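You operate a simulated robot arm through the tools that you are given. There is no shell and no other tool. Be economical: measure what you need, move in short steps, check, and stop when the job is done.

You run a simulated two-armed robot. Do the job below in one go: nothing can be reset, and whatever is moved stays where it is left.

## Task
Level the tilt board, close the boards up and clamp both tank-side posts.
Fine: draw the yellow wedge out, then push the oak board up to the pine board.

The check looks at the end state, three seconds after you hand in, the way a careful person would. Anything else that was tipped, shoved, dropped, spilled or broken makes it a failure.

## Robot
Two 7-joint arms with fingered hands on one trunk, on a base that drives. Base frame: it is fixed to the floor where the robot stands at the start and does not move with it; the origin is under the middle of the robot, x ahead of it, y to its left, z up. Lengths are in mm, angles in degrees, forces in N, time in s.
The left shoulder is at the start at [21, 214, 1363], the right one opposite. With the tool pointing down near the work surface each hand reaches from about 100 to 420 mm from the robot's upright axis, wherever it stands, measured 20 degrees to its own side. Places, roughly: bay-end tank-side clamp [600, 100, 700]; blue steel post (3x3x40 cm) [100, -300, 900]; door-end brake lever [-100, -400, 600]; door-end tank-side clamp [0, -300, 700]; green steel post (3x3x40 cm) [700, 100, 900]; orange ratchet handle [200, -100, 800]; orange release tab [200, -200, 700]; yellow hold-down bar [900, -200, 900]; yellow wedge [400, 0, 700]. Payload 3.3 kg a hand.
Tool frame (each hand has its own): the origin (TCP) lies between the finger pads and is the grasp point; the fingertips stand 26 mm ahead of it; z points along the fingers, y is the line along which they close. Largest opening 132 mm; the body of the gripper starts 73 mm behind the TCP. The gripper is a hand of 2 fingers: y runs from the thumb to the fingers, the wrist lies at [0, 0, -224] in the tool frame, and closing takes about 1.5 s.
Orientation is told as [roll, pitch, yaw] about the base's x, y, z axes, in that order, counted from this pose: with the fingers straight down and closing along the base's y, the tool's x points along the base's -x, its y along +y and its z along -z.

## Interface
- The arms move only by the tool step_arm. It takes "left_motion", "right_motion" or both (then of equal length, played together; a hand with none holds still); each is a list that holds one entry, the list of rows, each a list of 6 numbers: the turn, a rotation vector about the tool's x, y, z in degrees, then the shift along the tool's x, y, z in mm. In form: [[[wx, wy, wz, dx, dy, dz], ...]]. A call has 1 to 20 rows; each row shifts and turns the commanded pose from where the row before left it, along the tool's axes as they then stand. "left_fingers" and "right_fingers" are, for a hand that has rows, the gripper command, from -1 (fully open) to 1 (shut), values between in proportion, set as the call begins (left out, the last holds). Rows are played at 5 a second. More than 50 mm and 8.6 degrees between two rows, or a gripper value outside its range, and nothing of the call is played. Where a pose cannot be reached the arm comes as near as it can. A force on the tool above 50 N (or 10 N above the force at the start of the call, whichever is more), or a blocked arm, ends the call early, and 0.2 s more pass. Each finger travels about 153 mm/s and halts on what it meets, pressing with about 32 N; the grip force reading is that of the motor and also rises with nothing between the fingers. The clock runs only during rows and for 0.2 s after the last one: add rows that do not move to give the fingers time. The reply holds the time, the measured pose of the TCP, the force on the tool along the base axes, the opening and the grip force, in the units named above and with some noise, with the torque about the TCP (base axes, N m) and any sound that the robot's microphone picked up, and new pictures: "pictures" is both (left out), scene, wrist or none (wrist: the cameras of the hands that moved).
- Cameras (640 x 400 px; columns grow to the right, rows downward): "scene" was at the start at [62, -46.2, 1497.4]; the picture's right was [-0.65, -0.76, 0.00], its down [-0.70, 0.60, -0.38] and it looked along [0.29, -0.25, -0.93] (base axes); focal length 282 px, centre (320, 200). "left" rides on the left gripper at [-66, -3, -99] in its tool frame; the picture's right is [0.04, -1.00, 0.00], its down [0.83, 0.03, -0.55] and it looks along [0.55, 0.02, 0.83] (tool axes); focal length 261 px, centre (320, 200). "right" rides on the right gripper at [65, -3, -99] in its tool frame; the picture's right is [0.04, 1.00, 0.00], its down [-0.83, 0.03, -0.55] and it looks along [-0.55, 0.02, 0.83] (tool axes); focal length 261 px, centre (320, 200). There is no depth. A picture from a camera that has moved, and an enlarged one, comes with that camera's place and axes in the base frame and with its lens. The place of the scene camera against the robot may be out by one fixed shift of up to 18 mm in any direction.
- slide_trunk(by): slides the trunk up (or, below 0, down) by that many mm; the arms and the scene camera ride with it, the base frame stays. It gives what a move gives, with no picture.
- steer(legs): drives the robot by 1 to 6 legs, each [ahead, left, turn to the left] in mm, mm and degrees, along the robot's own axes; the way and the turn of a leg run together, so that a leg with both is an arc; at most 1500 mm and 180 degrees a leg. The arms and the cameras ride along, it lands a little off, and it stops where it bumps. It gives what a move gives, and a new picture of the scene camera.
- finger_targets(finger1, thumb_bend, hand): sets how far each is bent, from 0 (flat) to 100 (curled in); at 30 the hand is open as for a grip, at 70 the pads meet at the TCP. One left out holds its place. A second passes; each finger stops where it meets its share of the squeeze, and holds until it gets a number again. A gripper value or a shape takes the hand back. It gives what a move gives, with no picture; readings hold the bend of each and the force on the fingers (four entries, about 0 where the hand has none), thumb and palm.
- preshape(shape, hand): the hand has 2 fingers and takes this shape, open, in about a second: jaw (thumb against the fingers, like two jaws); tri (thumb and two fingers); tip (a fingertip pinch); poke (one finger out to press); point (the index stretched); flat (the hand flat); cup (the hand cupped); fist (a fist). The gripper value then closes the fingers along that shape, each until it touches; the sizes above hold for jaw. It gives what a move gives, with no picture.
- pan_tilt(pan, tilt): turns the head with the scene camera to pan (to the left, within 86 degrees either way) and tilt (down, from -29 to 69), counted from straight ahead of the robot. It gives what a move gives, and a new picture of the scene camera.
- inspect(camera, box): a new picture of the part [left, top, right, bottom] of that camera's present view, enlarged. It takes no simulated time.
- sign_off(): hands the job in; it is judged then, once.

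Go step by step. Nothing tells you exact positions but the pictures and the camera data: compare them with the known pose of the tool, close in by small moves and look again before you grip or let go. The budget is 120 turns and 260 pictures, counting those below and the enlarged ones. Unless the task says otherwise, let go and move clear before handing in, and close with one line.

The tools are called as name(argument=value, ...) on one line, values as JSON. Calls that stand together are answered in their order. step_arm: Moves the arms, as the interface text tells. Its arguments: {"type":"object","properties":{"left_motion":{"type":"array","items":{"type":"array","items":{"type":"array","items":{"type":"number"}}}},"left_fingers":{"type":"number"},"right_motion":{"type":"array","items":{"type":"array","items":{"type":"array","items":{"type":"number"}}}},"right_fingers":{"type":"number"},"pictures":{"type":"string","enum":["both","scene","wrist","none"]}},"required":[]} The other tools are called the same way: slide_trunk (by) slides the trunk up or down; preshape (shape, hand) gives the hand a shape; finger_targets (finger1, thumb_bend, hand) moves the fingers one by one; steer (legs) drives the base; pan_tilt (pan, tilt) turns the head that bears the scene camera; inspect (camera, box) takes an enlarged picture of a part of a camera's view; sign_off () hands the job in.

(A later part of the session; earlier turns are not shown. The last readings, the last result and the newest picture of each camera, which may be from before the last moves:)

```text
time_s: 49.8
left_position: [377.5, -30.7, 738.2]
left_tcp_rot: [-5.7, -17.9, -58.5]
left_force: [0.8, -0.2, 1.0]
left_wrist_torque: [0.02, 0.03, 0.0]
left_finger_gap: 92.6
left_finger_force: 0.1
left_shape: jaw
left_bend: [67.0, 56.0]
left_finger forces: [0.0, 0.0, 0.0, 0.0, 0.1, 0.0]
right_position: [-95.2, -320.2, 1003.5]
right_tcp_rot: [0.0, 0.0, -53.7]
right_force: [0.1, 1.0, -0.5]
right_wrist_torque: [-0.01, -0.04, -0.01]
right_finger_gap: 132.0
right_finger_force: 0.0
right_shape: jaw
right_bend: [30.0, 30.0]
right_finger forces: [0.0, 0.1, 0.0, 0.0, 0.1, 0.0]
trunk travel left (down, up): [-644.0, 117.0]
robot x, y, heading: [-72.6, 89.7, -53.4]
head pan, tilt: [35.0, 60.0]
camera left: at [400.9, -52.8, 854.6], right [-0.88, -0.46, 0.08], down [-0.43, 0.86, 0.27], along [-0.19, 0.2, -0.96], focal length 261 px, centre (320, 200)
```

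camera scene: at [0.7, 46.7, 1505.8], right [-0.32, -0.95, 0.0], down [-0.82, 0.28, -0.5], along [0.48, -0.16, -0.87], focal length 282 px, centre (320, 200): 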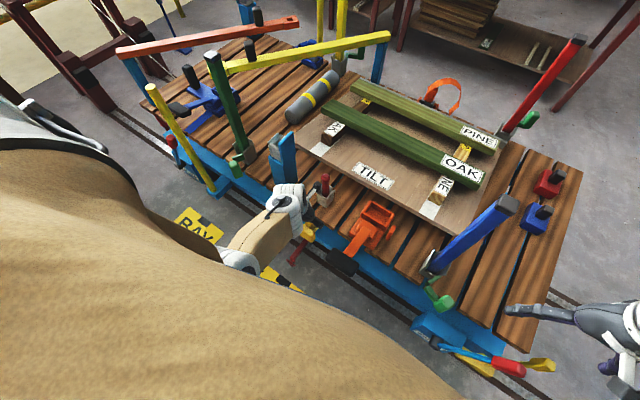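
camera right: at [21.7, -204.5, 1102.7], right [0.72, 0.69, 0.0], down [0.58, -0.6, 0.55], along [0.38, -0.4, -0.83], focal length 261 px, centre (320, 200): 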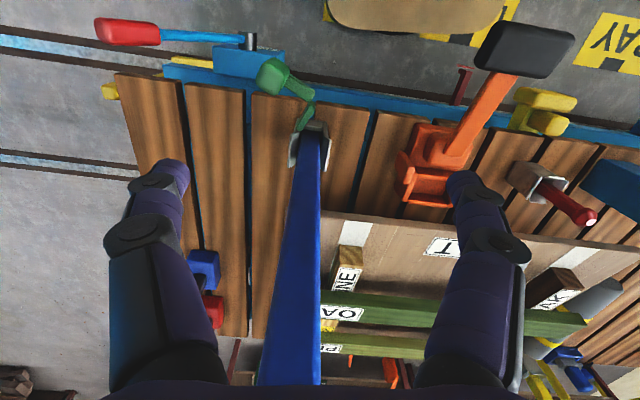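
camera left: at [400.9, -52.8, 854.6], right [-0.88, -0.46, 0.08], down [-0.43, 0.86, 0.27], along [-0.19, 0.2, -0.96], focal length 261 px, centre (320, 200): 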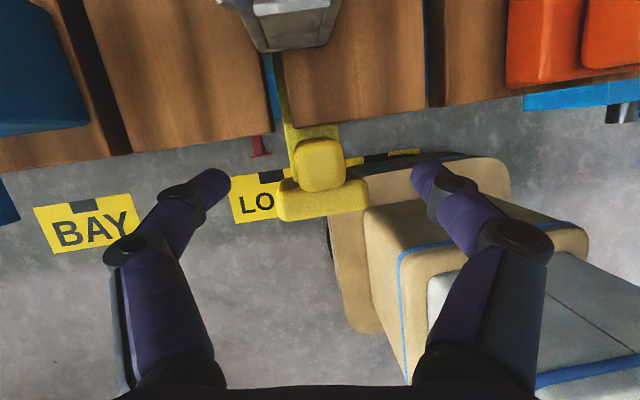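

The knob is now centred between the fingers. I'll go straight down.

step_arm(left_motion=[[[0, 0, 0, 3.5, 1, 14.5], [0, 0, 0, 3.5, 1, 14.5], [0, 0, 0, 3.5, 1, 14.5], [0, 0, 0, 3.5, 1, 13], [0, 0, 0, 0, 0, 0]]], pictures="wrist")

```text
time_s: 51.0
left_position: [362.3, -42.3, 677.9]
left_tcp_rot: [-7.1, -17.5, -58.2]
left_force: [-0.4, 0.4, 0.2]
left_wrist_torque: [0.01, 0.0, 0.03]
left_finger_gap: 92.7
left_finger_force: 0.1
left_shape: jaw
left_bend: [67.0, 56.0]
left_finger forces: [0.0, 0.0, 0.0, 0.1, 0.0, 0.0]
right_position: [-96.6, -320.7, 1004.5]
right_tcp_rot: [-0.1, 0.0, -53.6]
right_force: [-0.6, -0.8, 0.7]
right_wrist_torque: [-0.04, 0.02, -0.01]
right_finger_gap: 132.0
right_finger_force: 0.0
right_shape: jaw
right_bend: [30.0, 30.0]
right_finger forces: [0.0, 0.0, 0.0, 0.0, 0.0, 0.0]
trunk travel left (down, up): [-644.0, 117.0]
robot x, y, heading: [-73.2, 84.0, -53.6]
head pan, tilt: [35.0, 60.0]
camera left: at [388.3, -62.5, 793.4], right [-0.88, -0.46, 0.1], down [-0.42, 0.87, 0.27], along [-0.21, 0.19, -0.96], focal length 261 px, centre (320, 200)
```

left: 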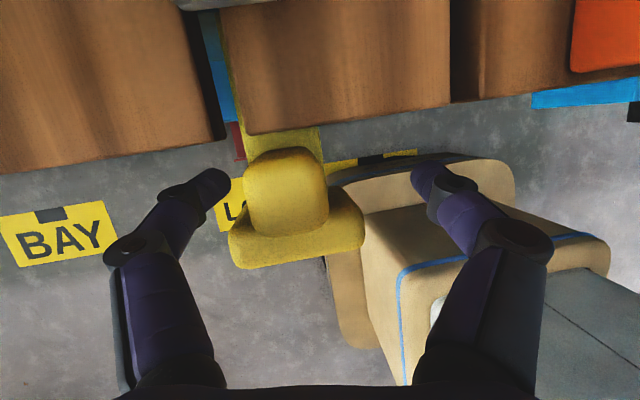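

step_arm(left_motion=[[[0, 0, 0, 0, 14, 0], [0, 0, 0, 0, 0, 0]]], pictures="wrist")

step_arm(left_motion=[[[0, 0, 0, 0, 0, 0], [0, 0, 0, 0, 0, 0], [0, 0, 0, 0, 0, 0], [0, 0, 0, 0, 0, 0], [0, 0, 0, 0, 0, 0], [0, 0, 0, 0, 0, 0]]], left_fingers=1, pictures="wrist")

```text
time_s: 51.6
left_position: [375.9, -33.9, 677.1]
left_tcp_rot: [-7.0, -17.5, -58.3]
left_force: [0.4, -0.4, 1.1]
left_wrist_torque: [0.02, -0.02, -0.01]
left_finger_gap: 92.4
left_finger_force: 0.0
left_shape: jaw
left_bend: [67.0, 56.0]
left_finger forces: [0.0, 0.0, 0.1, 0.1, 0.0, 0.0]
right_position: [-96.2, -319.3, 1004.4]
right_tcp_rot: [0.0, 0.0, -53.5]
right_force: [0.3, 0.2, 0.0]
right_wrist_torque: [-0.01, 0.0, -0.01]
right_finger_gap: 132.1
right_finger_force: 0.0
right_shape: jaw
right_bend: [30.0, 30.0]
right_finger forces: [0.0, 0.0, 0.0, 0.1, 0.0, 0.0]
trunk travel left (down, up): [-644.0, 117.0]
robot x, y, heading: [-73.8, 85.2, -53.8]
head pan, tilt: [35.0, 60.0]
camera left: at [400.9, -55.7, 792.1], right [-0.88, -0.46, 0.1], down [-0.42, 0.87, 0.27], along [-0.21, 0.19, -0.96], focal length 261 px, centre (320, 200)
```

left: 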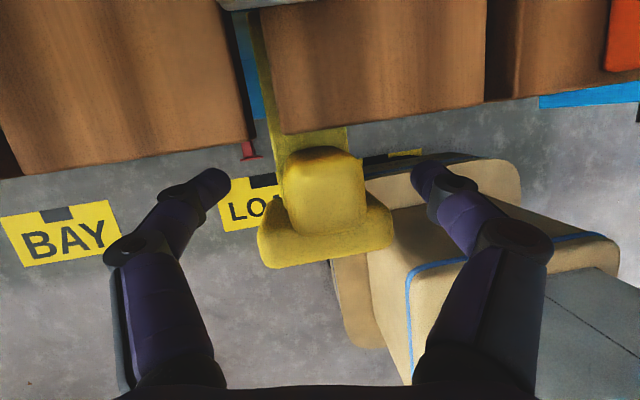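

```text
time_s: 53.0
left_position: [377.3, -32.8, 676.5]
left_tcp_rot: [-6.9, -17.5, -58.1]
left_force: [8.7, 4.9, -0.2]
left_wrist_torque: [0.2, -0.26, 0.18]
left_finger_gap: 26.3
left_finger_force: 32.4
left_shape: jaw
left_bend: [72.0, 72.0]
left_finger forces: [35.5, 0.1, 0.0, 0.0, 24.9, 0.0]
right_position: [-95.2, -318.7, 1005.3]
right_tcp_rot: [0.1, 0.0, -53.6]
right_force: [0.5, 0.3, -1.4]
right_wrist_torque: [0.0, -0.02, -0.01]
right_finger_gap: 131.9
right_finger_force: 0.0
right_shape: jaw
right_bend: [30.0, 30.0]
right_finger forces: [0.1, 0.0, 0.1, 0.1, 0.1, 0.0]
trunk travel left (down, up): [-644.0, 117.0]
robot x, y, heading: [-76.6, 87.9, -53.5]
head pan, tilt: [35.0, 60.0]
camera left: at [402.4, -54.8, 791.8], right [-0.88, -0.46, 0.1], down [-0.42, 0.87, 0.27], along [-0.21, 0.19, -0.96], focal length 261 px, centre (320, 200)
```

left: 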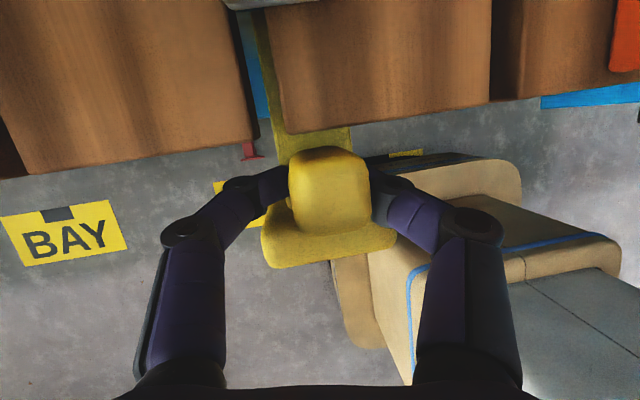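

The knob is gripped with a 26 mm gap at 32 N. I'll draw it straight out, gently at first.

step_arm(left_motion=[[[0, 0, 0, 9.5, -1.2, -2.9], [0, 0, 0, 9.5, -1.2, -2.9], [0, 0, 0, 9.5, -1.2, -2.9], [0, 0, 0, 0, 0, 0]]], pictures="both")

```text
time_s: 54.0
left_position: [357.3, -8.2, 676.2]
left_tcp_rot: [-7.0, -17.5, -58.1]
left_force: [11.9, 7.3, 7.2]
left_wrist_torque: [0.22, -0.37, 0.22]
left_finger_gap: 25.2
left_finger_force: 31.7
left_shape: jaw
left_bend: [72.0, 72.0]
left_finger forces: [37.9, 0.1, 0.0, 0.0, 24.3, 0.0]
right_position: [-95.3, -319.2, 1003.9]
right_tcp_rot: [0.0, -0.1, -53.5]
right_force: [0.4, 1.4, -0.7]
right_wrist_torque: [-0.03, 0.01, 0.02]
right_finger_gap: 131.7
right_finger_force: 0.0
right_shape: jaw
right_bend: [30.0, 30.0]
right_finger forces: [0.1, 0.1, 0.1, 0.1, 0.1, 0.0]
trunk travel left (down, up): [-644.0, 117.0]
robot x, y, heading: [-76.1, 84.5, -53.4]
head pan, tilt: [35.0, 60.0]
camera scene: at [3.8, 49.8, 1505.8], right [-0.32, -0.95, 0.0], down [-0.82, 0.28, -0.5], along [0.47, -0.16, -0.87], focal length 282 px, centre (320, 200)
camera left: at [383.5, -30.2, 791.7], right [-0.88, -0.46, 0.1], down [-0.42, 0.87, 0.27], along [-0.21, 0.19, -0.96], focal length 261 px, centre (320, 200)
```

scene: 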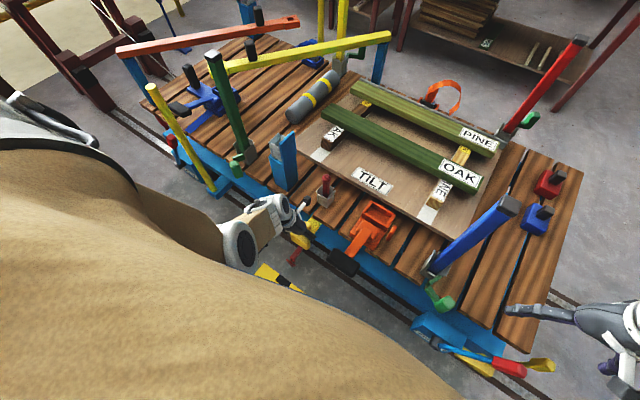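
left: 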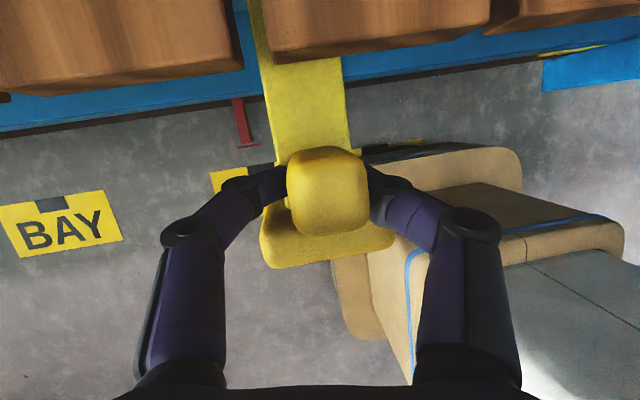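

It slides out freely. I'll keep drawing with the arm.

step_arm(left_motion=[[[0, 0, 0, 9.5, -1.2, -2.9], [0, 0, 0, 9.5, -1.2, -2.9], [0, 0, 0, 9.5, -1.2, -2.9], [0, 0, 0, 9.5, -1.2, -2.9], [0, 0, 0, 9.5, -1.2, -2.9], [0, 0, 0, 0, 0, 0]]], pictures="wrist")

```text
time_s: 55.4
left_position: [326.3, 32.0, 677.0]
left_tcp_rot: [-7.1, -17.4, -58.1]
left_force: [11.1, 11.4, 10.9]
left_wrist_torque: [0.28, -0.38, 0.19]
left_finger_gap: 25.3
left_finger_force: 32.1
left_shape: jaw
left_bend: [72.0, 72.0]
left_finger forces: [40.0, 0.0, 0.0, 0.0, 24.7, 0.0]
right_position: [-94.1, -319.3, 1005.2]
right_tcp_rot: [0.0, -0.1, -53.6]
right_force: [-0.1, -0.6, 0.0]
right_wrist_torque: [-0.01, -0.02, -0.02]
right_finger_gap: 132.1
right_finger_force: 0.1
right_shape: jaw
right_bend: [30.0, 30.0]
right_finger forces: [0.1, 0.1, 0.1, 0.0, 0.0, 0.0]
trunk travel left (down, up): [-644.0, 117.0]
robot x, y, heading: [-74.3, 88.7, -53.7]
head pan, tilt: [35.0, 60.0]
camera left: at [353.3, 10.4, 791.5], right [-0.88, -0.46, 0.1], down [-0.42, 0.87, 0.27], along [-0.21, 0.19, -0.96], focal length 261 px, centre (320, 200)
```

left: 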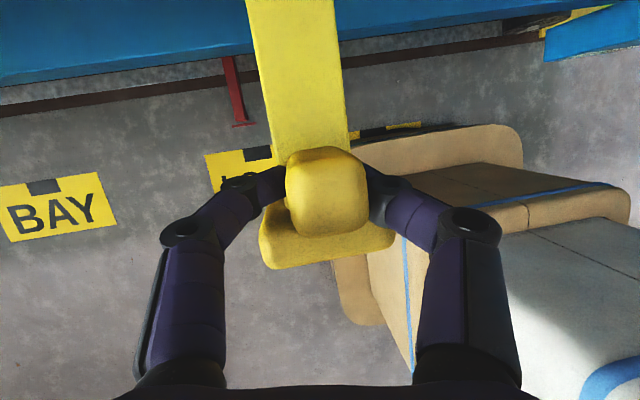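

step_arm(left_motion=[[[0, 0, 0, 9.5, 1, -2.9], [0, 0, 0, 9.5, 1, -2.9], [0, 0, 0, 9.5, 0, -2.9], [0, 0, 0, 9.5, -0.5, -2.9], [0, 0, 0, 9.5, -1, -2.9], [0, 0, 0, 9.5, -1, -2.9], [0, 0, 0, 0, 0, 0]]], pictures="both")

```text
time_s: 56.5
left_position: [327.1, 67.0, 681.0]
left_tcp_rot: [-5.8, -18.6, -59.6]
left_force: [-16.3, -27.2, -19.6]
left_wrist_torque: [0.12, -0.29, 0.51]
left_finger_gap: 28.9
left_finger_force: 31.5
left_shape: jaw
left_bend: [74.0, 70.0]
left_finger forces: [17.8, 0.0, 0.0, 0.1, 47.6, 0.1]
right_position: [-96.3, -321.8, 1003.3]
right_tcp_rot: [0.0, 0.0, -53.8]
right_force: [0.6, 0.2, 0.4]
right_wrist_torque: [-0.02, 0.0, 0.0]
right_finger_gap: 131.9
right_finger_force: 0.1
right_shape: jaw
right_bend: [30.0, 30.0]
right_finger forces: [0.0, 0.0, 0.1, 0.0, 0.1, 0.0]
trunk travel left (down, up): [-644.0, 117.0]
robot x, y, heading: [-78.7, 85.7, -53.8]
head pan, tilt: [35.0, 60.0]
stopped in row 5 (left hand): the force on the tool passed its limit (the readings are from after the stop); the commanded pose is now the measured one
camera scene: at [2.4, 45.8, 1505.7], right [-0.32, -0.95, 0.0], down [-0.82, 0.28, -0.5], along [0.47, -0.16, -0.87], focal length 282 px, centre (320, 200)
camera left: at [348.8, 44.6, 797.0], right [-0.89, -0.44, 0.08], down [-0.41, 0.88, 0.25], along [-0.18, 0.19, -0.96], focal length 261 px, centre (320, 200)
```

scene: 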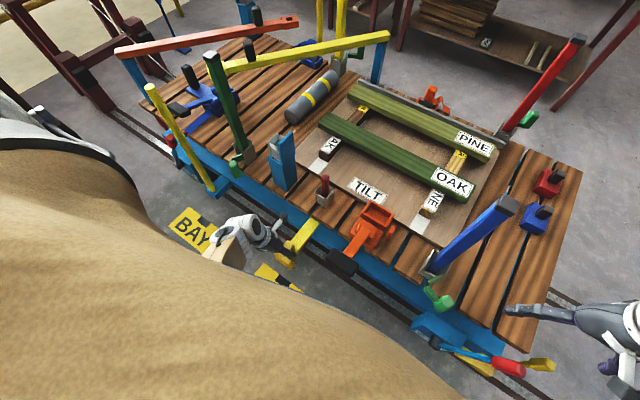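
left: 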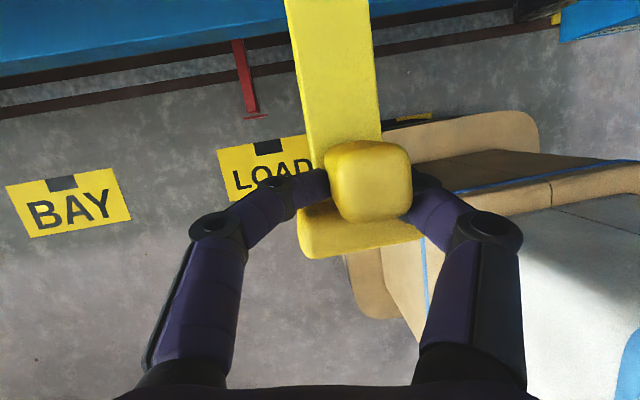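

The board has dropped and looks nearly level. The arm drifted left while retracting, so I'll use the base to relieve the side load and check the board.

steer(legs=[[0, -14, 0]])

inspect(camera="scene", box=[240, 60, 540, 260])

```text
time_s: 57.3
left_position: [320.4, 62.6, 682.4]
left_tcp_rot: [-5.2, -18.6, -59.1]
left_force: [3.2, -0.3, -8.7]
left_wrist_torque: [0.2, -0.32, 0.23]
left_finger_gap: 24.3
left_finger_force: 31.9
left_shape: jaw
left_bend: [74.0, 70.0]
left_finger forces: [33.3, 0.0, 0.0, 0.0, 31.5, 0.1]
right_position: [-108.0, -329.3, 1002.2]
right_tcp_rot: [0.0, 0.1, -53.5]
right_force: [0.0, -0.3, -0.8]
right_wrist_torque: [0.02, -0.01, 0.01]
right_finger_gap: 131.7
right_finger_force: 0.0
right_shape: jaw
right_bend: [30.0, 30.0]
right_finger forces: [0.0, 0.0, 0.0, 0.0, 0.0, 0.1]
trunk travel left (down, up): [-644.0, 117.0]
robot x, y, heading: [-89.9, 79.2, -53.7]
head pan, tilt: [35.0, 60.0]
camera scene: at [-9.0, 39.1, 1505.7], right [-0.32, -0.95, 0.0], down [-0.82, 0.28, -0.5], along [0.47, -0.16, -0.87], focal length 282 px, centre (320, 200)
```

scene: 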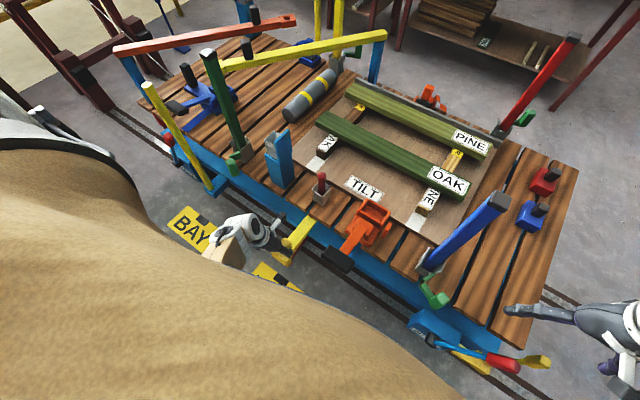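

```text
2.00 times, centred on (390, 160) of scene
camera zoom: at [-9.0, 39.1, 1505.7], right [-0.32, -0.95, 0.0], down [-0.82, 0.28, -0.5], along [0.47, -0.16, -0.87], focal length 563 px, centre (180, 280)
```

zoom: 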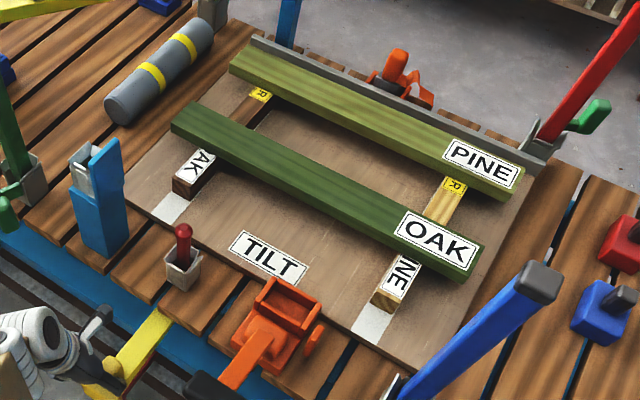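

The board has dropped level. I'll keep drawing the wedge straight out by backing the base up.

steer(legs=[[-40, 0, 0]])

inspect(camera="left", box=[0, 0, 640, 400])

```text
time_s: 58.1
left_position: [316.1, 63.1, 685.3]
left_tcp_rot: [-4.8, -20.1, -60.0]
left_force: [1.8, -14.5, -19.0]
left_wrist_torque: [0.1, -0.23, 0.33]
left_finger_gap: 20.8
left_finger_force: 32.2
left_shape: jaw
left_bend: [72.0, 70.0]
left_finger forces: [24.5, 0.1, 0.0, 0.0, 35.9, 0.0]
right_position: [-117.1, -315.1, 1004.4]
right_tcp_rot: [0.0, 0.2, -53.8]
right_force: [0.1, 0.4, 0.5]
right_wrist_torque: [0.0, 0.04, -0.02]
right_finger_gap: 131.8
right_finger_force: 0.0
right_shape: jaw
right_bend: [30.0, 30.0]
right_finger forces: [0.0, 0.1, 0.0, 0.0, 0.0, 0.1]
trunk travel left (down, up): [-644.0, 117.0]
robot x, y, heading: [-97.3, 98.1, -53.7]
head pan, tilt: [35.0, 60.0]
stopped in leg 1: the force on the tool passed its limit (the readings are from after the stop); the commanded pose is now the measured one
camera scene: at [-16.4, 53.1, 1505.5], right [-0.32, -0.95, 0.0], down [-0.82, 0.28, -0.5], along [0.47, -0.16, -0.87], focal length 282 px, centre (320, 200)
```

scene: 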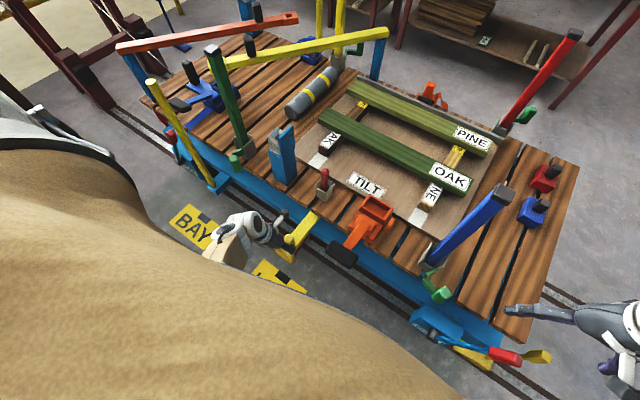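

```text
1.00 times, centred on (320, 200) of left
camera zoom: at [336.3, 44.1, 802.3], right [-0.9, -0.44, 0.06], down [-0.42, 0.88, 0.23], along [-0.16, 0.18, -0.97], focal length 261 px, centre (320, 200)
```

zoom: 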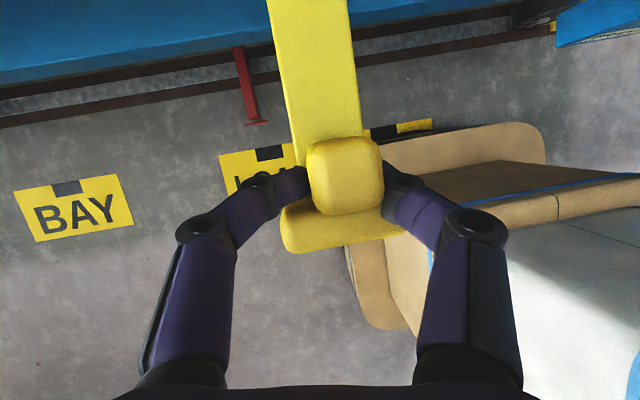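

step_arm(left_motion=[[[0, 0, 0, 2, 0, 6], [0, 0, 0, 0, 0, 0], [0, 0, 0, 8, -1, -2], [0, 0, 0, 8, -1, -2], [0, 0, 0, 0, 0, 0]]], pictures="wrist")

```text
time_s: 59.1
left_position: [316.6, 64.0, 683.4]
left_tcp_rot: [-4.0, -21.9, -60.5]
left_force: [7.9, -12.1, -10.0]
left_wrist_torque: [-0.02, -0.13, 0.46]
left_finger_gap: 25.5
left_finger_force: 32.0
left_shape: jaw
left_bend: [73.0, 70.0]
left_finger forces: [29.8, 0.1, 0.0, 0.0, 39.9, 0.0]
right_position: [-118.2, -315.3, 1004.8]
right_tcp_rot: [-0.1, 0.1, -53.8]
right_force: [-0.4, -0.4, 0.2]
right_wrist_torque: [-0.01, 0.0, -0.01]
right_finger_gap: 131.7
right_finger_force: 0.1
right_shape: jaw
right_bend: [30.0, 30.0]
right_finger forces: [0.1, 0.0, 0.0, 0.0, 0.1, 0.0]
trunk travel left (down, up): [-644.0, 117.0]
robot x, y, heading: [-97.7, 93.4, -53.6]
head pan, tilt: [35.0, 60.0]
stopped in row 4 (left hand): the force on the tool passed its limit (the readings are from after the stop); the commanded pose is now the measured one
camera left: at [332.8, 46.0, 801.6], right [-0.9, -0.44, 0.05], down [-0.42, 0.89, 0.2], along [-0.13, 0.16, -0.98], focal length 261 px, centre (320, 200)
```

left: 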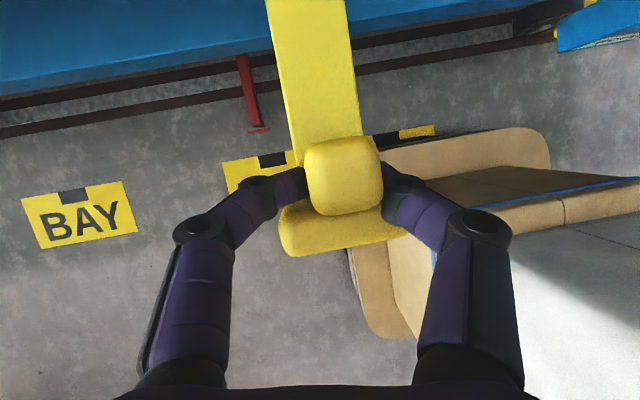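

The wedge is at its end stop. I'll open the fingers and back away straight.

step_arm(left_motion=[[[0, 0, 0, 0, 0, 0], [0, 0, 0, 0, 0, 0], [0, 0, 0, 0, 0, 0], [0, 0, 0, 0, 0, 0], [0, 0, 0, 0, 0, 0]]], left_fingers=-1, pictures="wrist")

steer(legs=[[-150, 0, 0]])

pan_tilt(pan=0, tilt=45)

```text
time_s: 60.3
left_position: [314.6, 65.4, 682.7]
left_tcp_rot: [-4.1, -21.6, -60.4]
left_force: [0.2, -0.6, -0.2]
left_wrist_torque: [0.0, -0.01, 0.01]
left_finger_gap: 131.9
left_finger_force: 0.0
left_shape: jaw
left_bend: [30.0, 30.0]
left_finger forces: [0.0, 0.0, 0.1, 0.0, 0.0, 0.0]
right_position: [-118.0, -314.6, 1005.2]
right_tcp_rot: [0.1, 0.0, -53.8]
right_force: [-0.1, 0.4, 0.5]
right_wrist_torque: [0.0, 0.01, -0.04]
right_finger_gap: 131.8
right_finger_force: 0.1
right_shape: jaw
right_bend: [30.0, 30.0]
right_finger forces: [0.1, 0.0, 0.1, 0.0, 0.1, 0.1]
trunk travel left (down, up): [-644.0, 117.0]
robot x, y, heading: [-94.2, 92.5, -53.9]
head pan, tilt: [35.0, 60.0]
camera left: at [331.5, 47.8, 801.0], right [-0.9, -0.44, 0.05], down [-0.42, 0.88, 0.2], along [-0.14, 0.16, -0.98], focal length 261 px, centre (320, 200)
```

left: 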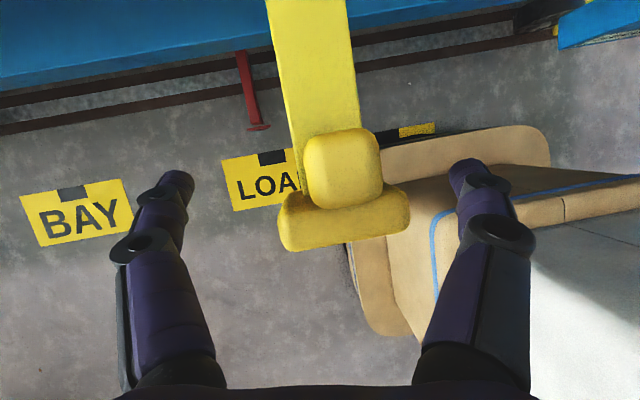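

```text
time_s: 61.7
left_position: [226.6, 185.9, 684.1]
left_tcp_rot: [-4.1, -21.7, -60.4]
left_force: [0.6, -0.2, -0.3]
left_wrist_torque: [-0.01, 0.0, 0.02]
left_finger_gap: 131.9
left_finger_force: 0.0
left_shape: jaw
left_bend: [30.0, 30.0]
left_finger forces: [0.0, 0.1, 0.0, 0.0, 0.0, 0.1]
right_position: [-209.0, -194.1, 1004.1]
right_tcp_rot: [0.1, -0.1, -53.9]
right_force: [-0.4, 0.5, 1.0]
right_wrist_torque: [0.0, -0.03, -0.02]
right_finger_gap: 131.9
right_finger_force: 0.0
right_shape: jaw
right_bend: [30.0, 30.0]
right_finger forces: [0.1, 0.0, 0.0, 0.1, 0.0, 0.1]
trunk travel left (down, up): [-644.0, 117.0]
robot x, y, heading: [-185.6, 214.5, -53.9]
head pan, tilt: [35.0, 60.0]
camera scene: at [-108.7, 175.8, 1505.9], right [-0.32, -0.95, 0.0], down [-0.82, 0.28, -0.5], along [0.47, -0.16, -0.87], focal length 282 px, centre (320, 200)
```

scene: 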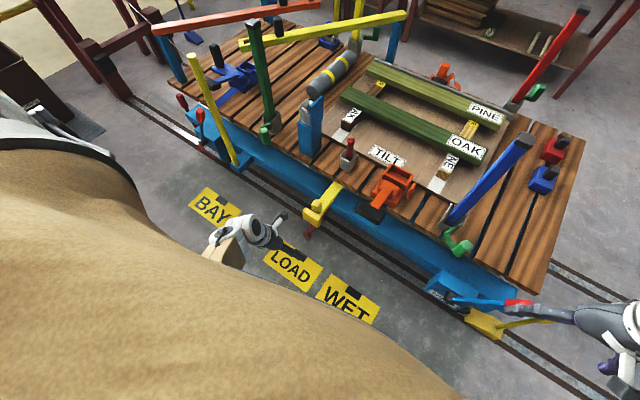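

```text
time_s: 62.7
left_position: [227.8, 185.9, 683.5]
left_tcp_rot: [-4.1, -21.6, -60.3]
left_force: [-0.7, 0.4, -0.6]
left_wrist_torque: [0.03, -0.02, -0.01]
left_finger_gap: 131.9
left_finger_force: 0.0
left_shape: jaw
left_bend: [30.0, 30.0]
left_finger forces: [0.1, 0.0, 0.0, 0.0, 0.0, 0.1]
right_position: [-208.2, -193.6, 1004.1]
right_tcp_rot: [-0.1, 0.0, -53.9]
right_force: [0.7, 0.2, 0.2]
right_wrist_torque: [0.0, -0.01, -0.01]
right_finger_gap: 132.0
right_finger_force: 0.0
right_shape: jaw
right_bend: [30.0, 30.0]
right_finger forces: [0.0, 0.1, 0.0, 0.0, 0.0, 0.0]
trunk travel left (down, up): [-644.0, 117.0]
robot x, y, heading: [-184.9, 210.0, -53.6]
head pan, tilt: [0.0, 45.0]
camera scene: at [-122.5, 130.1, 1525.2], right [-0.81, -0.59, 0.0], down [-0.42, 0.57, -0.71], along [0.42, -0.57, -0.71], focal length 282 px, centre (320, 200)
```

scene: 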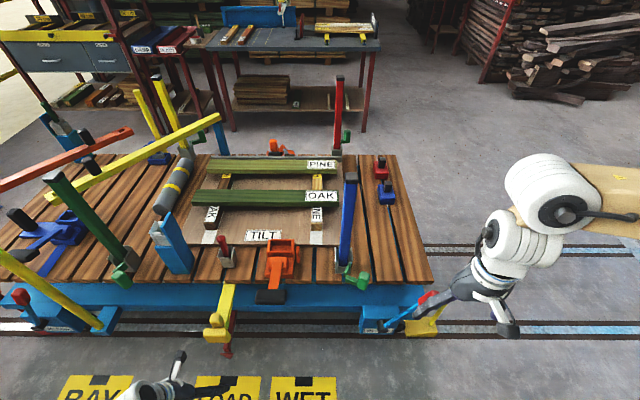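

inspect(camera="scene", box=[160, 120, 400, 300])

inspect(camera="scene", box=[230, 120, 360, 200])

```text
2.22 times, centred on (280, 210) of scene
camera zoom: at [-122.5, 130.1, 1525.2], right [-0.81, -0.59, 0.0], down [-0.42, 0.57, -0.71], along [0.42, -0.57, -0.71], focal length 626 px, centre (409, 178)
```

zoom: 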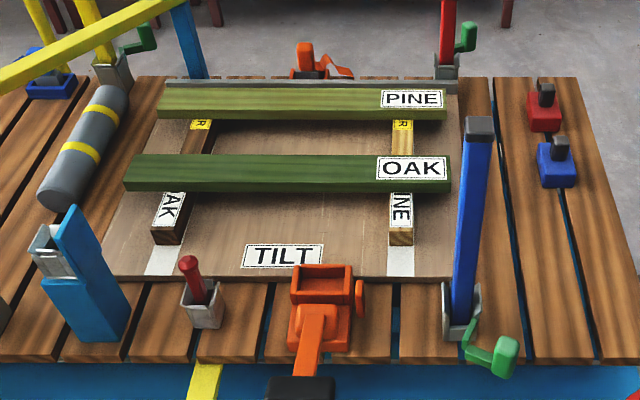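

```text
4.92 times, centred on (295, 160) of scene
camera zoom: at [-122.5, 130.1, 1525.2], right [-0.81, -0.59, 0.0], down [-0.42, 0.57, -0.71], along [0.42, -0.57, -0.71], focal length 1386 px, centre (443, 397)
```

zoom: 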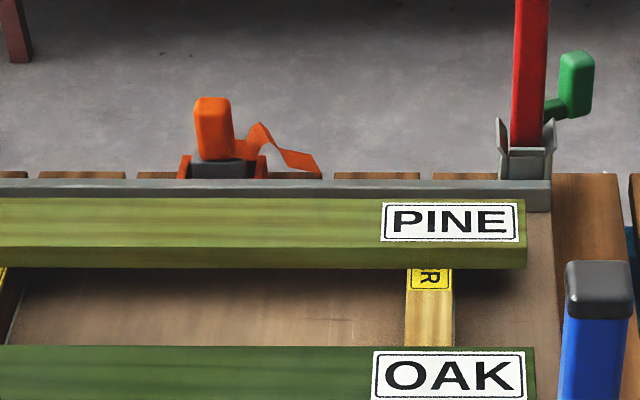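

The wedge is out and the board looks level. Oak and pine are about 118 mm apart, with the oak's near face at about 575 mm in cart depth. I'll extend the left arm forward and up so I can reach over and push the oak.

step_arm(left_motion=[[[-2.4, 0, -6, -25, 0, -5], [0, 0, 0, -30, 0, -9], [0, 0, 0, -30, 0, -9], [0, 0, 0, -30, 0, -9], [0, 0, 0, -30, 0, -9], [0, 0, 0, 0, 0, 0]]], left_fingers=1, pictures="none")

```text
time_s: 64.3
left_position: [324.3, 119.9, 772.7]
left_tcp_rot: [-0.3, -20.4, -54.6]
left_force: [0.9, 0.1, 0.0]
left_wrist_torque: [0.0, 0.0, 0.0]
left_finger_gap: 0.0
left_finger_force: 32.4
left_shape: jaw
left_bend: [62.0, 70.0]
left_finger forces: [0.0, 0.0, 0.0, 0.0, 0.1, 0.0]
right_position: [-207.3, -194.3, 1004.9]
right_tcp_rot: [0.0, -0.1, -53.9]
right_force: [-1.2, -0.3, 0.3]
right_wrist_torque: [-0.03, 0.01, -0.01]
right_finger_gap: 132.0
right_finger_force: 0.1
right_shape: jaw
right_bend: [30.0, 30.0]
right_finger forces: [0.1, 0.1, 0.0, 0.0, 0.0, 0.1]
trunk travel left (down, up): [-644.0, 117.0]
robot x, y, heading: [-185.3, 213.9, -53.9]
head pan, tilt: [0.0, 45.0]
stopped in row 6 (left hand): the arm was blocked; the commanded pose is now the measured one
```

step_arm(left_motion=[[[0, -6, 0, -28, -5, 8], [0, -6, 0, -28, -5, 8], [0, -6, 0, -28, -5, 8], [0, -6, 0, -28, -5, 5], [0, 0, 0, 0, 0, 0]]], pictures="none")

```text
time_s: 65.5
left_position: [374.6, 20.6, 802.1]
left_tcp_rot: [-0.1, -44.1, -54.6]
left_force: [-0.7, 0.1, -0.4]
left_wrist_torque: [-0.01, 0.04, 0.0]
left_finger_gap: 0.0
left_finger_force: 31.6
left_shape: jaw
left_bend: [62.0, 70.0]
left_finger forces: [0.1, 0.1, 0.0, 0.1, 0.0, 0.0]
right_position: [-207.2, -194.1, 1004.6]
right_tcp_rot: [-0.1, 0.0, -53.9]
right_force: [0.0, 0.5, -0.3]
right_wrist_torque: [0.02, 0.02, 0.0]
right_finger_gap: 131.7
right_finger_force: 0.1
right_shape: jaw
right_bend: [30.0, 30.0]
right_finger forces: [0.1, 0.0, 0.0, 0.1, 0.0, 0.0]
trunk travel left (down, up): [-644.0, 117.0]
robot x, y, heading: [-189.2, 213.3, -54.0]
head pan, tilt: [0.0, 45.0]
```

step_arm(left_motion=[[[0, 0, 0, -17, 0, -18], [0, 0, 0, -17, 0, -18], [0, 0, 0, -17, 0, -18], [0, 0, 0, -17, 0, -18], [0, 0, 0, 0, -20, 0], [0, 0, 0, 0, -20, 0], [0, 0, 0, 0, 0, 0]]], pictures="none")

```text
time_s: 66.5
left_position: [438.0, 66.4, 918.6]
left_tcp_rot: [10.9, -44.5, -60.2]
left_force: [-1.0, -0.4, -0.4]
left_wrist_torque: [0.0, -0.01, -0.01]
left_finger_gap: 0.0
left_finger_force: 31.8
left_shape: jaw
left_bend: [62.0, 70.0]
left_finger forces: [0.1, 0.0, 0.0, 0.0, 0.1, 0.1]
right_position: [-208.0, -194.0, 1004.2]
right_tcp_rot: [0.0, 0.0, -53.9]
right_force: [-0.3, 0.1, -0.2]
right_wrist_torque: [-0.01, 0.02, -0.01]
right_finger_gap: 132.0
right_finger_force: 0.0
right_shape: jaw
right_bend: [30.0, 30.0]
right_finger forces: [0.1, 0.1, 0.0, 0.0, 0.0, 0.1]
trunk travel left (down, up): [-644.0, 117.0]
robot x, y, heading: [-186.2, 214.0, -53.9]
head pan, tilt: [0.0, 45.0]
stopped in row 5 (left hand): the arm was blocked; the commanded pose is now the measured one
```

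The arm swings left when it's folded and raised. I'll back off to get free space, extend it first, and test going inward.

steer(legs=[[-220, 0, 0]])

step_arm(left_motion=[[[5, 0, 0, 0, 0, 0], [5, 0, 0, -15, 0, 30], [0, 0, 0, -15, 0, 30], [0, 0, 0, -15, 0, 30], [0, 0, 0, -15, 0, 30], [0, 0, 0, 0, 0, 0]]], pictures="none")

step_arm(left_motion=[[[0, 0, 0, 0, -20, 0], [0, 0, 0, 0, -20, 0], [0, 0, 0, 0, -20, 0], [0, 0, 0, 0, 0, 0]]], pictures="none")

```text
time_s: 68.2
left_position: [308.7, 244.2, 920.0]
left_tcp_rot: [11.0, -44.6, -60.0]
left_force: [-0.1, -0.3, 0.7]
left_wrist_torque: [0.02, -0.05, -0.03]
left_finger_gap: 0.0
left_finger_force: 32.1
left_shape: jaw
left_bend: [62.0, 70.0]
left_finger forces: [0.0, 0.0, 0.0, 0.1, 0.0, 0.0]
right_position: [-335.1, -16.6, 1004.3]
right_tcp_rot: [0.0, -0.1, -53.8]
right_force: [0.1, -0.3, -0.4]
right_wrist_torque: [0.0, -0.01, 0.02]
right_finger_gap: 132.0
right_finger_force: 0.1
right_shape: jaw
right_bend: [30.0, 30.0]
right_finger forces: [0.0, 0.0, 0.1, 0.0, 0.0, 0.0]
trunk travel left (down, up): [-644.0, 117.0]
robot x, y, heading: [-316.5, 391.6, -53.6]
head pan, tilt: [0.0, 45.0]
camera scene: at [-252.8, 308.1, 1525.3], right [-0.81, -0.59, 0.0], down [-0.42, 0.57, -0.71], along [0.42, -0.57, -0.71], focal length 282 px, centre (320, 200)
```

scene: 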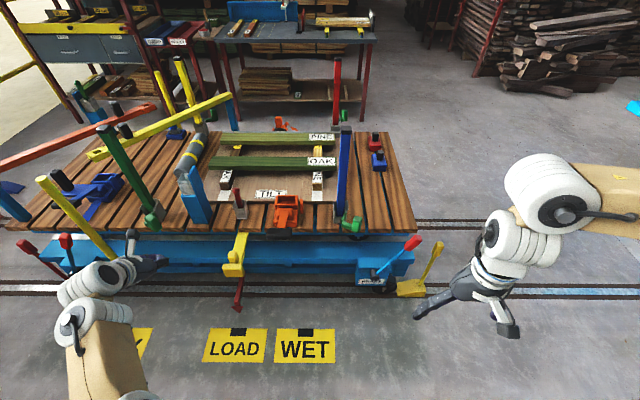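

```text
time_s: 69.6
left_position: [376.4, 137.1, 877.5]
left_tcp_rot: [1.1, -44.5, -60.0]
left_force: [0.2, -0.7, -0.2]
left_wrist_torque: [0.01, -0.03, 0.02]
left_finger_gap: 0.1
left_finger_force: 32.1
left_shape: jaw
left_bend: [62.0, 70.0]
left_finger forces: [0.1, 0.0, 0.0, 0.1, 0.0, 0.0]
right_position: [-336.1, -17.7, 1003.7]
right_tcp_rot: [0.1, 0.0, -53.7]
right_force: [0.3, -1.0, 0.5]
right_wrist_torque: [0.01, -0.02, 0.02]
right_finger_gap: 132.1
right_finger_force: 0.0
right_shape: jaw
right_bend: [30.0, 30.0]
right_finger forces: [0.0, 0.0, 0.0, 0.0, 0.0, 0.0]
trunk travel left (down, up): [-644.0, 117.0]
robot x, y, heading: [-313.6, 391.8, -53.6]
head pan, tilt: [0.0, 45.0]
```

```text
time_s: 70.6
left_position: [367.9, 129.8, 876.9]
left_tcp_rot: [0.8, -44.4, -59.9]
left_force: [-0.8, 0.1, -0.1]
left_wrist_torque: [0.02, 0.0, 0.01]
left_finger_gap: 0.2
left_finger_force: 32.2
left_shape: jaw
left_bend: [62.0, 70.0]
left_finger forces: [0.0, 0.1, 0.0, 0.0, 0.1, 0.0]
left hand out of reach, approached as far as the arm can: row 1, 2, 3
right_position: [-335.1, -18.0, 1004.7]
right_tcp_rot: [0.0, 0.1, -53.8]
right_force: [0.0, 0.6, 0.2]
right_wrist_torque: [0.03, -0.03, -0.02]
right_finger_gap: 131.9
right_finger_force: 0.0
right_shape: jaw
right_bend: [30.0, 30.0]
right_finger forces: [0.0, 0.0, 0.1, 0.0, 0.1, 0.0]
trunk travel left (down, up): [-644.0, 117.0]
robot x, y, heading: [-311.1, 391.0, -53.5]
head pan, tilt: [0.0, 45.0]
```

The left arm has a hard inward limit, so I'll use the healthy right arm to push the oak. Turning the robot 45° left brings the right shoulder closer to the cart and keeps the left arm clear.

steer(legs=[[0, 0, 45]])

step_arm(right_motion=[[[0, 0, 7.5, 0, 0, 0], [0, 0, 7.5, 0, 0, 0], [0, 0, 7.5, 0, 0, 0], [0, 0, 7.5, 0, 0, 0], [0, 0, 7.5, 0, 0, 0], [0, 0, 7.5, 0, 0, 0], [0, 0, 0, 0, 0, 0]]], right_fingers=1, pictures="none")

```text
time_s: 73.1
left_position: [351.5, 688.9, 876.4]
left_tcp_rot: [0.8, -44.5, -14.8]
left_force: [0.2, 0.1, 0.6]
left_wrist_torque: [0.01, -0.03, 0.02]
left_finger_gap: 0.0
left_finger_force: 31.9
left_shape: jaw
left_bend: [62.0, 70.0]
left_finger forces: [0.1, 0.0, 0.1, 0.0, 0.1, 0.0]
right_position: [-41.5, 85.9, 1004.5]
right_tcp_rot: [0.0, 0.0, -8.7]
right_force: [0.2, -0.4, -0.6]
right_wrist_torque: [-0.02, 0.0, -0.05]
right_finger_gap: 132.0
right_finger_force: 0.0
right_shape: jaw
right_bend: [30.0, 30.0]
right_finger forces: [0.1, 0.1, 0.0, 0.0, 0.1, 0.0]
trunk travel left (down, up): [-644.0, 117.0]
robot x, y, heading: [-315.1, 387.5, -8.6]
head pan, tilt: [0.0, 45.0]
camera scene: at [-215.1, 367.5, 1525.2], right [-0.15, -0.99, 0.0], down [-0.7, 0.11, -0.71], along [0.7, -0.11, -0.71], focal length 282 px, centre (320, 200)
```

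scene: 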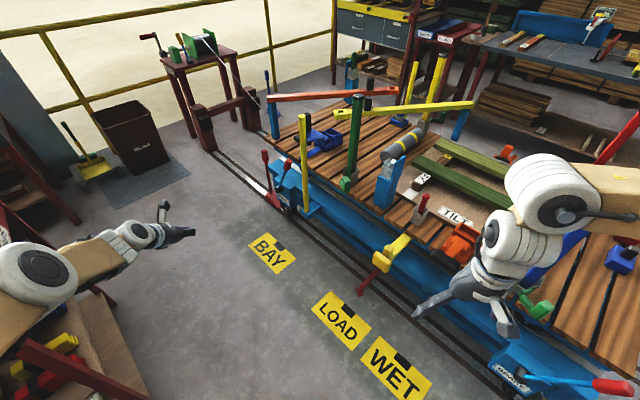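

```text
time_s: 74.7
left_position: [350.5, 689.5, 876.0]
left_tcp_rot: [0.7, -44.4, -15.0]
left_force: [0.0, 0.5, 0.2]
left_wrist_torque: [0.01, 0.03, 0.01]
left_finger_gap: 0.4
left_finger_force: 32.1
left_shape: jaw
left_bend: [62.0, 70.0]
left_finger forces: [0.0, 0.1, 0.1, 0.1, 0.1, 0.1]
right_position: [-41.3, 87.1, 1004.6]
right_tcp_rot: [0.0, -0.1, -53.8]
right_force: [-0.6, -0.4, -0.2]
right_wrist_torque: [-0.02, 0.02, 0.02]
right_finger_gap: 0.2
right_finger_force: 32.1
right_shape: jaw
right_bend: [62.0, 70.0]
right_finger forces: [0.2, 0.0, 0.0, 0.1, 0.0, 0.1]
trunk travel left (down, up): [-644.0, 117.0]
robot x, y, heading: [-318.0, 387.5, -8.8]
head pan, tilt: [0.0, 45.0]
```

The right arm tracks well. I'll extend it forward toward the cart and pitch the fingers forward.

step_arm(right_motion=[[[0, 0, 0, -28, -32, 0], [0, 0, 0, -28, -32, 0], [0, 0, 0, -28, -32, 0], [0, 0, 0, -28, -32, 0], [0, 0, 0, -28, -32, 0], [0, 0, 0, 0, 0, 0]]], pictures="none")

step_arm(right_motion=[[[0, -8, 0, -10, 0, 0], [0, -8, 0, -10, 0, 0], [0, -8, 0, -10, 0, 0], [0, -8, 0, -10, 0, 0], [0, -8, 0, -10, 0, 0], [0, -8, 0, -5, 0, 0], [0, 0, 0, 0, 0, 0]]], pictures="scene")

```text
time_s: 76.1
left_position: [351.0, 687.9, 874.9]
left_tcp_rot: [0.7, -44.4, -14.9]
left_force: [0.7, -0.8, 0.6]
left_wrist_torque: [0.03, 0.0, 0.03]
left_finger_gap: 0.0
left_finger_force: 32.4
left_shape: jaw
left_bend: [62.0, 70.0]
left_finger forces: [0.0, 0.0, 0.1, 0.0, 0.0, 0.0]
right_position: [-86.6, -119.7, 1003.5]
right_tcp_rot: [0.0, 0.1, -53.7]
right_force: [0.2, 0.3, 0.3]
right_wrist_torque: [-0.01, 0.0, 0.0]
right_finger_gap: 0.0
right_finger_force: 32.1
right_shape: jaw
right_bend: [62.0, 70.0]
right_finger forces: [0.1, 0.0, 0.0, 0.1, 0.0, 0.1]
trunk travel left (down, up): [-644.0, 117.0]
robot x, y, heading: [-313.5, 388.6, -8.7]
head pan, tilt: [0.0, 45.0]
```

```text
time_s: 77.7
left_position: [350.9, 688.3, 875.7]
left_tcp_rot: [0.9, -44.6, -15.0]
left_force: [0.3, -0.4, -0.7]
left_wrist_torque: [0.0, -0.02, 0.01]
left_finger_gap: 0.0
left_finger_force: 32.2
left_shape: jaw
left_bend: [62.0, 70.0]
left_finger forces: [0.0, 0.0, 0.0, 0.0, 0.0, 0.0]
right_position: [-58.2, -152.8, 1014.9]
right_tcp_rot: [0.9, -44.8, -54.2]
right_force: [-0.6, -0.7, 0.0]
right_wrist_torque: [0.0, -0.03, -0.03]
right_finger_gap: 0.1
right_finger_force: 32.1
right_shape: jaw
right_bend: [62.0, 70.0]
right_finger forces: [0.1, 0.0, 0.0, 0.1, 0.0, 0.0]
right hand out of reach, approached as far as the arm can: row 6
trunk travel left (down, up): [-644.0, 117.0]
robot x, y, heading: [-312.3, 391.6, -8.5]
head pan, tilt: [0.0, 45.0]
camera scene: at [-216.2, 366.6, 1525.3], right [-0.15, -0.99, 0.0], down [-0.7, 0.11, -0.71], along [0.7, -0.11, -0.71], focal length 282 px, centre (320, 200)
```

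scene: 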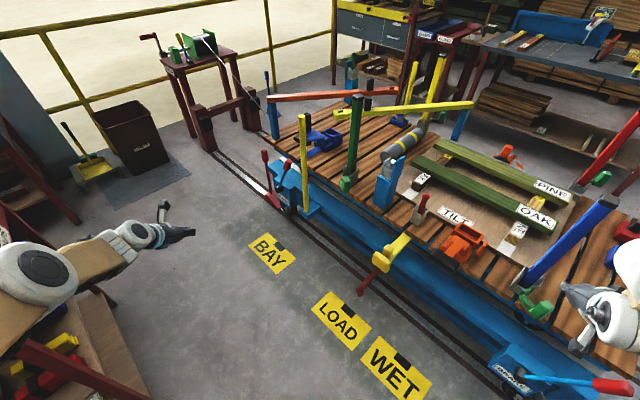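

step_arm(right_motion=[[[0, 0, 0, 3, 0, 25], [0, 0, 0, 3, 0, 25], [0, 0, 0, 3, 0, 25], [0, 0, 0, 0, 0, 0]]], pictures="none")

```text
time_s: 78.7
left_position: [351.2, 689.9, 875.0]
left_tcp_rot: [0.8, -44.5, -14.9]
left_force: [-0.8, 0.0, 0.0]
left_wrist_torque: [0.02, 0.02, 0.01]
left_finger_gap: 0.1
left_finger_force: 32.0
left_shape: jaw
left_bend: [62.0, 70.0]
left_finger forces: [0.0, 0.0, 0.0, 0.0, 0.1, 0.0]
right_position: [-27.2, -201.3, 963.0]
right_tcp_rot: [-0.1, -48.0, -53.7]
right_force: [0.7, -0.3, 0.6]
right_wrist_torque: [-0.01, 0.0, 0.04]
right_finger_gap: 0.1
right_finger_force: 32.7
right_shape: jaw
right_bend: [62.0, 70.0]
right_finger forces: [0.1, 0.0, 0.0, 0.0, 0.1, 0.1]
trunk travel left (down, up): [-644.0, 117.0]
robot x, y, heading: [-313.3, 389.6, -8.7]
head pan, tilt: [0.0, 45.0]
```

The arm is fine. Now I'll drive in: a small approach, sideways past the blue post, then forward so the hand hovers over the near part of the tilt board.

steer(legs=[[57, -56, 0], [230, 231, 0]])

steer(legs=[[145, -144, 0]])

step_arm(right_motion=[[[0, 0, 0, 0, 0, 0]]], pictures="both")

```text
time_s: 81.5
left_position: [660.9, 820.5, 876.4]
left_tcp_rot: [0.7, -44.4, -14.8]
left_force: [-0.2, 0.7, 0.0]
left_wrist_torque: [-0.03, 0.01, -0.01]
left_finger_gap: 0.1
left_finger_force: 31.6
left_shape: jaw
left_bend: [62.0, 70.0]
left_finger forces: [0.0, 0.0, 0.0, 0.0, 0.1, 0.0]
right_position: [283.1, -70.6, 964.1]
right_tcp_rot: [-0.1, -48.0, -53.6]
right_force: [-0.2, -0.5, -0.8]
right_wrist_torque: [-0.02, -0.02, 0.0]
right_finger_gap: 0.0
right_finger_force: 31.7
right_shape: jaw
right_bend: [62.0, 70.0]
right_finger forces: [0.0, 0.0, 0.1, 0.0, 0.0, 0.1]
trunk travel left (down, up): [-644.0, 117.0]
robot x, y, heading: [-4.1, 523.1, -8.9]
head pan, tilt: [0.0, 45.0]
camera scene: at [95.0, 498.9, 1525.2], right [-0.15, -0.99, 0.0], down [-0.7, 0.11, -0.71], along [0.7, -0.11, -0.71], focal length 282 px, centre (320, 200)
```

scene: 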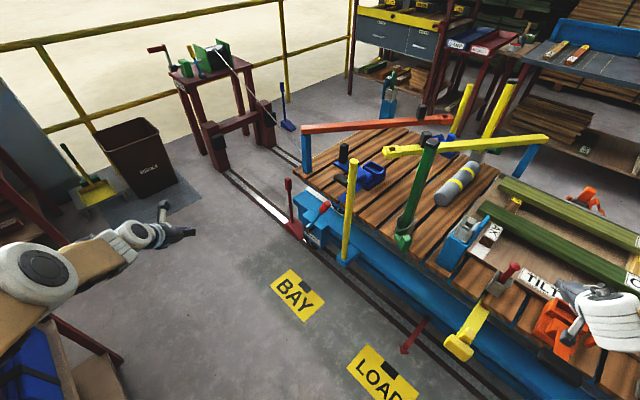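

```text
time_s: 83.1
left_position: [782.0, 652.4, 874.8]
left_tcp_rot: [0.9, -44.5, -15.0]
left_force: [0.4, 0.1, -0.7]
left_wrist_torque: [0.02, 0.03, 0.0]
left_finger_gap: 0.0
left_finger_force: 32.1
left_shape: jaw
left_bend: [62.0, 70.0]
left_finger forces: [0.0, 0.0, 0.1, 0.0, 0.0, 0.0]
right_position: [401.9, -238.0, 963.1]
right_tcp_rot: [0.0, -47.8, -53.6]
right_force: [-0.3, -0.1, -0.7]
right_wrist_torque: [0.03, -0.01, 0.0]
right_finger_gap: 0.2
right_finger_force: 32.2
right_shape: jaw
right_bend: [62.0, 70.0]
right_finger forces: [0.1, 0.1, 0.1, 0.1, 0.0, 0.0]
trunk travel left (down, up): [-644.0, 117.0]
robot x, y, heading: [116.9, 354.1, -8.7]
head pan, tilt: [0.0, 45.0]
camera scene: at [215.4, 330.4, 1525.1], right [-0.15, -0.99, 0.0], down [-0.7, 0.11, -0.71], along [0.7, -0.11, -0.71], focal length 282 px, centre (320, 200)
```

scene: 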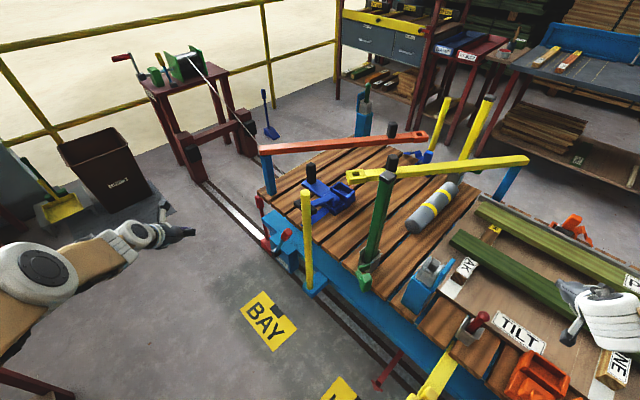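

```text
time_s: 83.5
left_position: [780.3, 654.2, 875.1]
left_tcp_rot: [0.9, -44.5, -15.0]
left_force: [-0.5, -0.4, 0.2]
left_wrist_torque: [-0.03, -0.03, 0.04]
left_finger_gap: 0.0
left_finger_force: 32.3
left_shape: jaw
left_bend: [62.0, 70.0]
left_finger forces: [0.0, 0.0, 0.0, 0.0, 0.0, 0.0]
right_position: [401.3, -237.8, 963.1]
right_tcp_rot: [0.0, -48.0, -53.7]
right_force: [-0.3, 0.2, 0.7]
right_wrist_torque: [0.01, -0.02, -0.01]
right_finger_gap: 0.0
right_finger_force: 31.9
right_shape: jaw
right_bend: [62.0, 70.0]
right_finger forces: [0.0, 0.0, 0.0, 0.0, 0.1, 0.1]
trunk travel left (down, up): [-644.0, 117.0]
robot x, y, heading: [113.3, 356.4, -8.6]
head pan, tilt: [0.0, 45.0]
camera scene: at [214.6, 331.6, 1525.2], right [-0.15, -0.99, 0.0], down [-0.7, 0.11, -0.71], along [0.7, -0.11, -0.71], focal length 282 px, centre (320, 200)
camera right: at [330.4, -144.0, 981.3], right [0.79, 0.61, -0.03], down [0.11, -0.1, 0.99], along [0.6, -0.78, -0.15], focal length 261 px, centre (320, 200)
```

scene: 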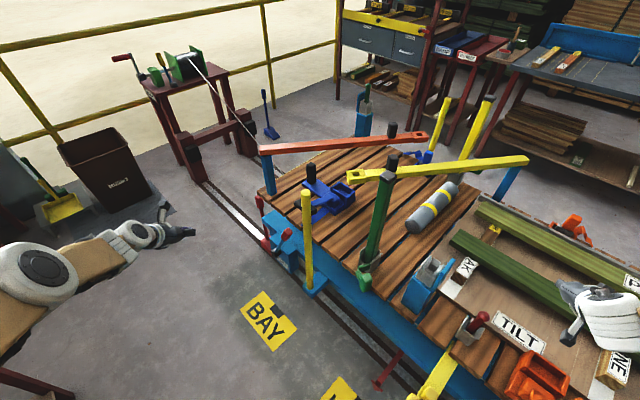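
right: 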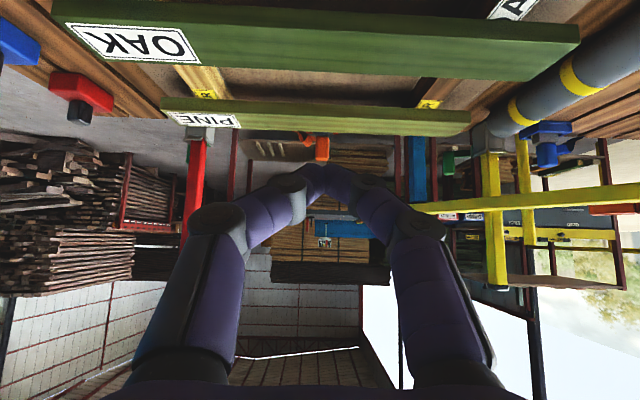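

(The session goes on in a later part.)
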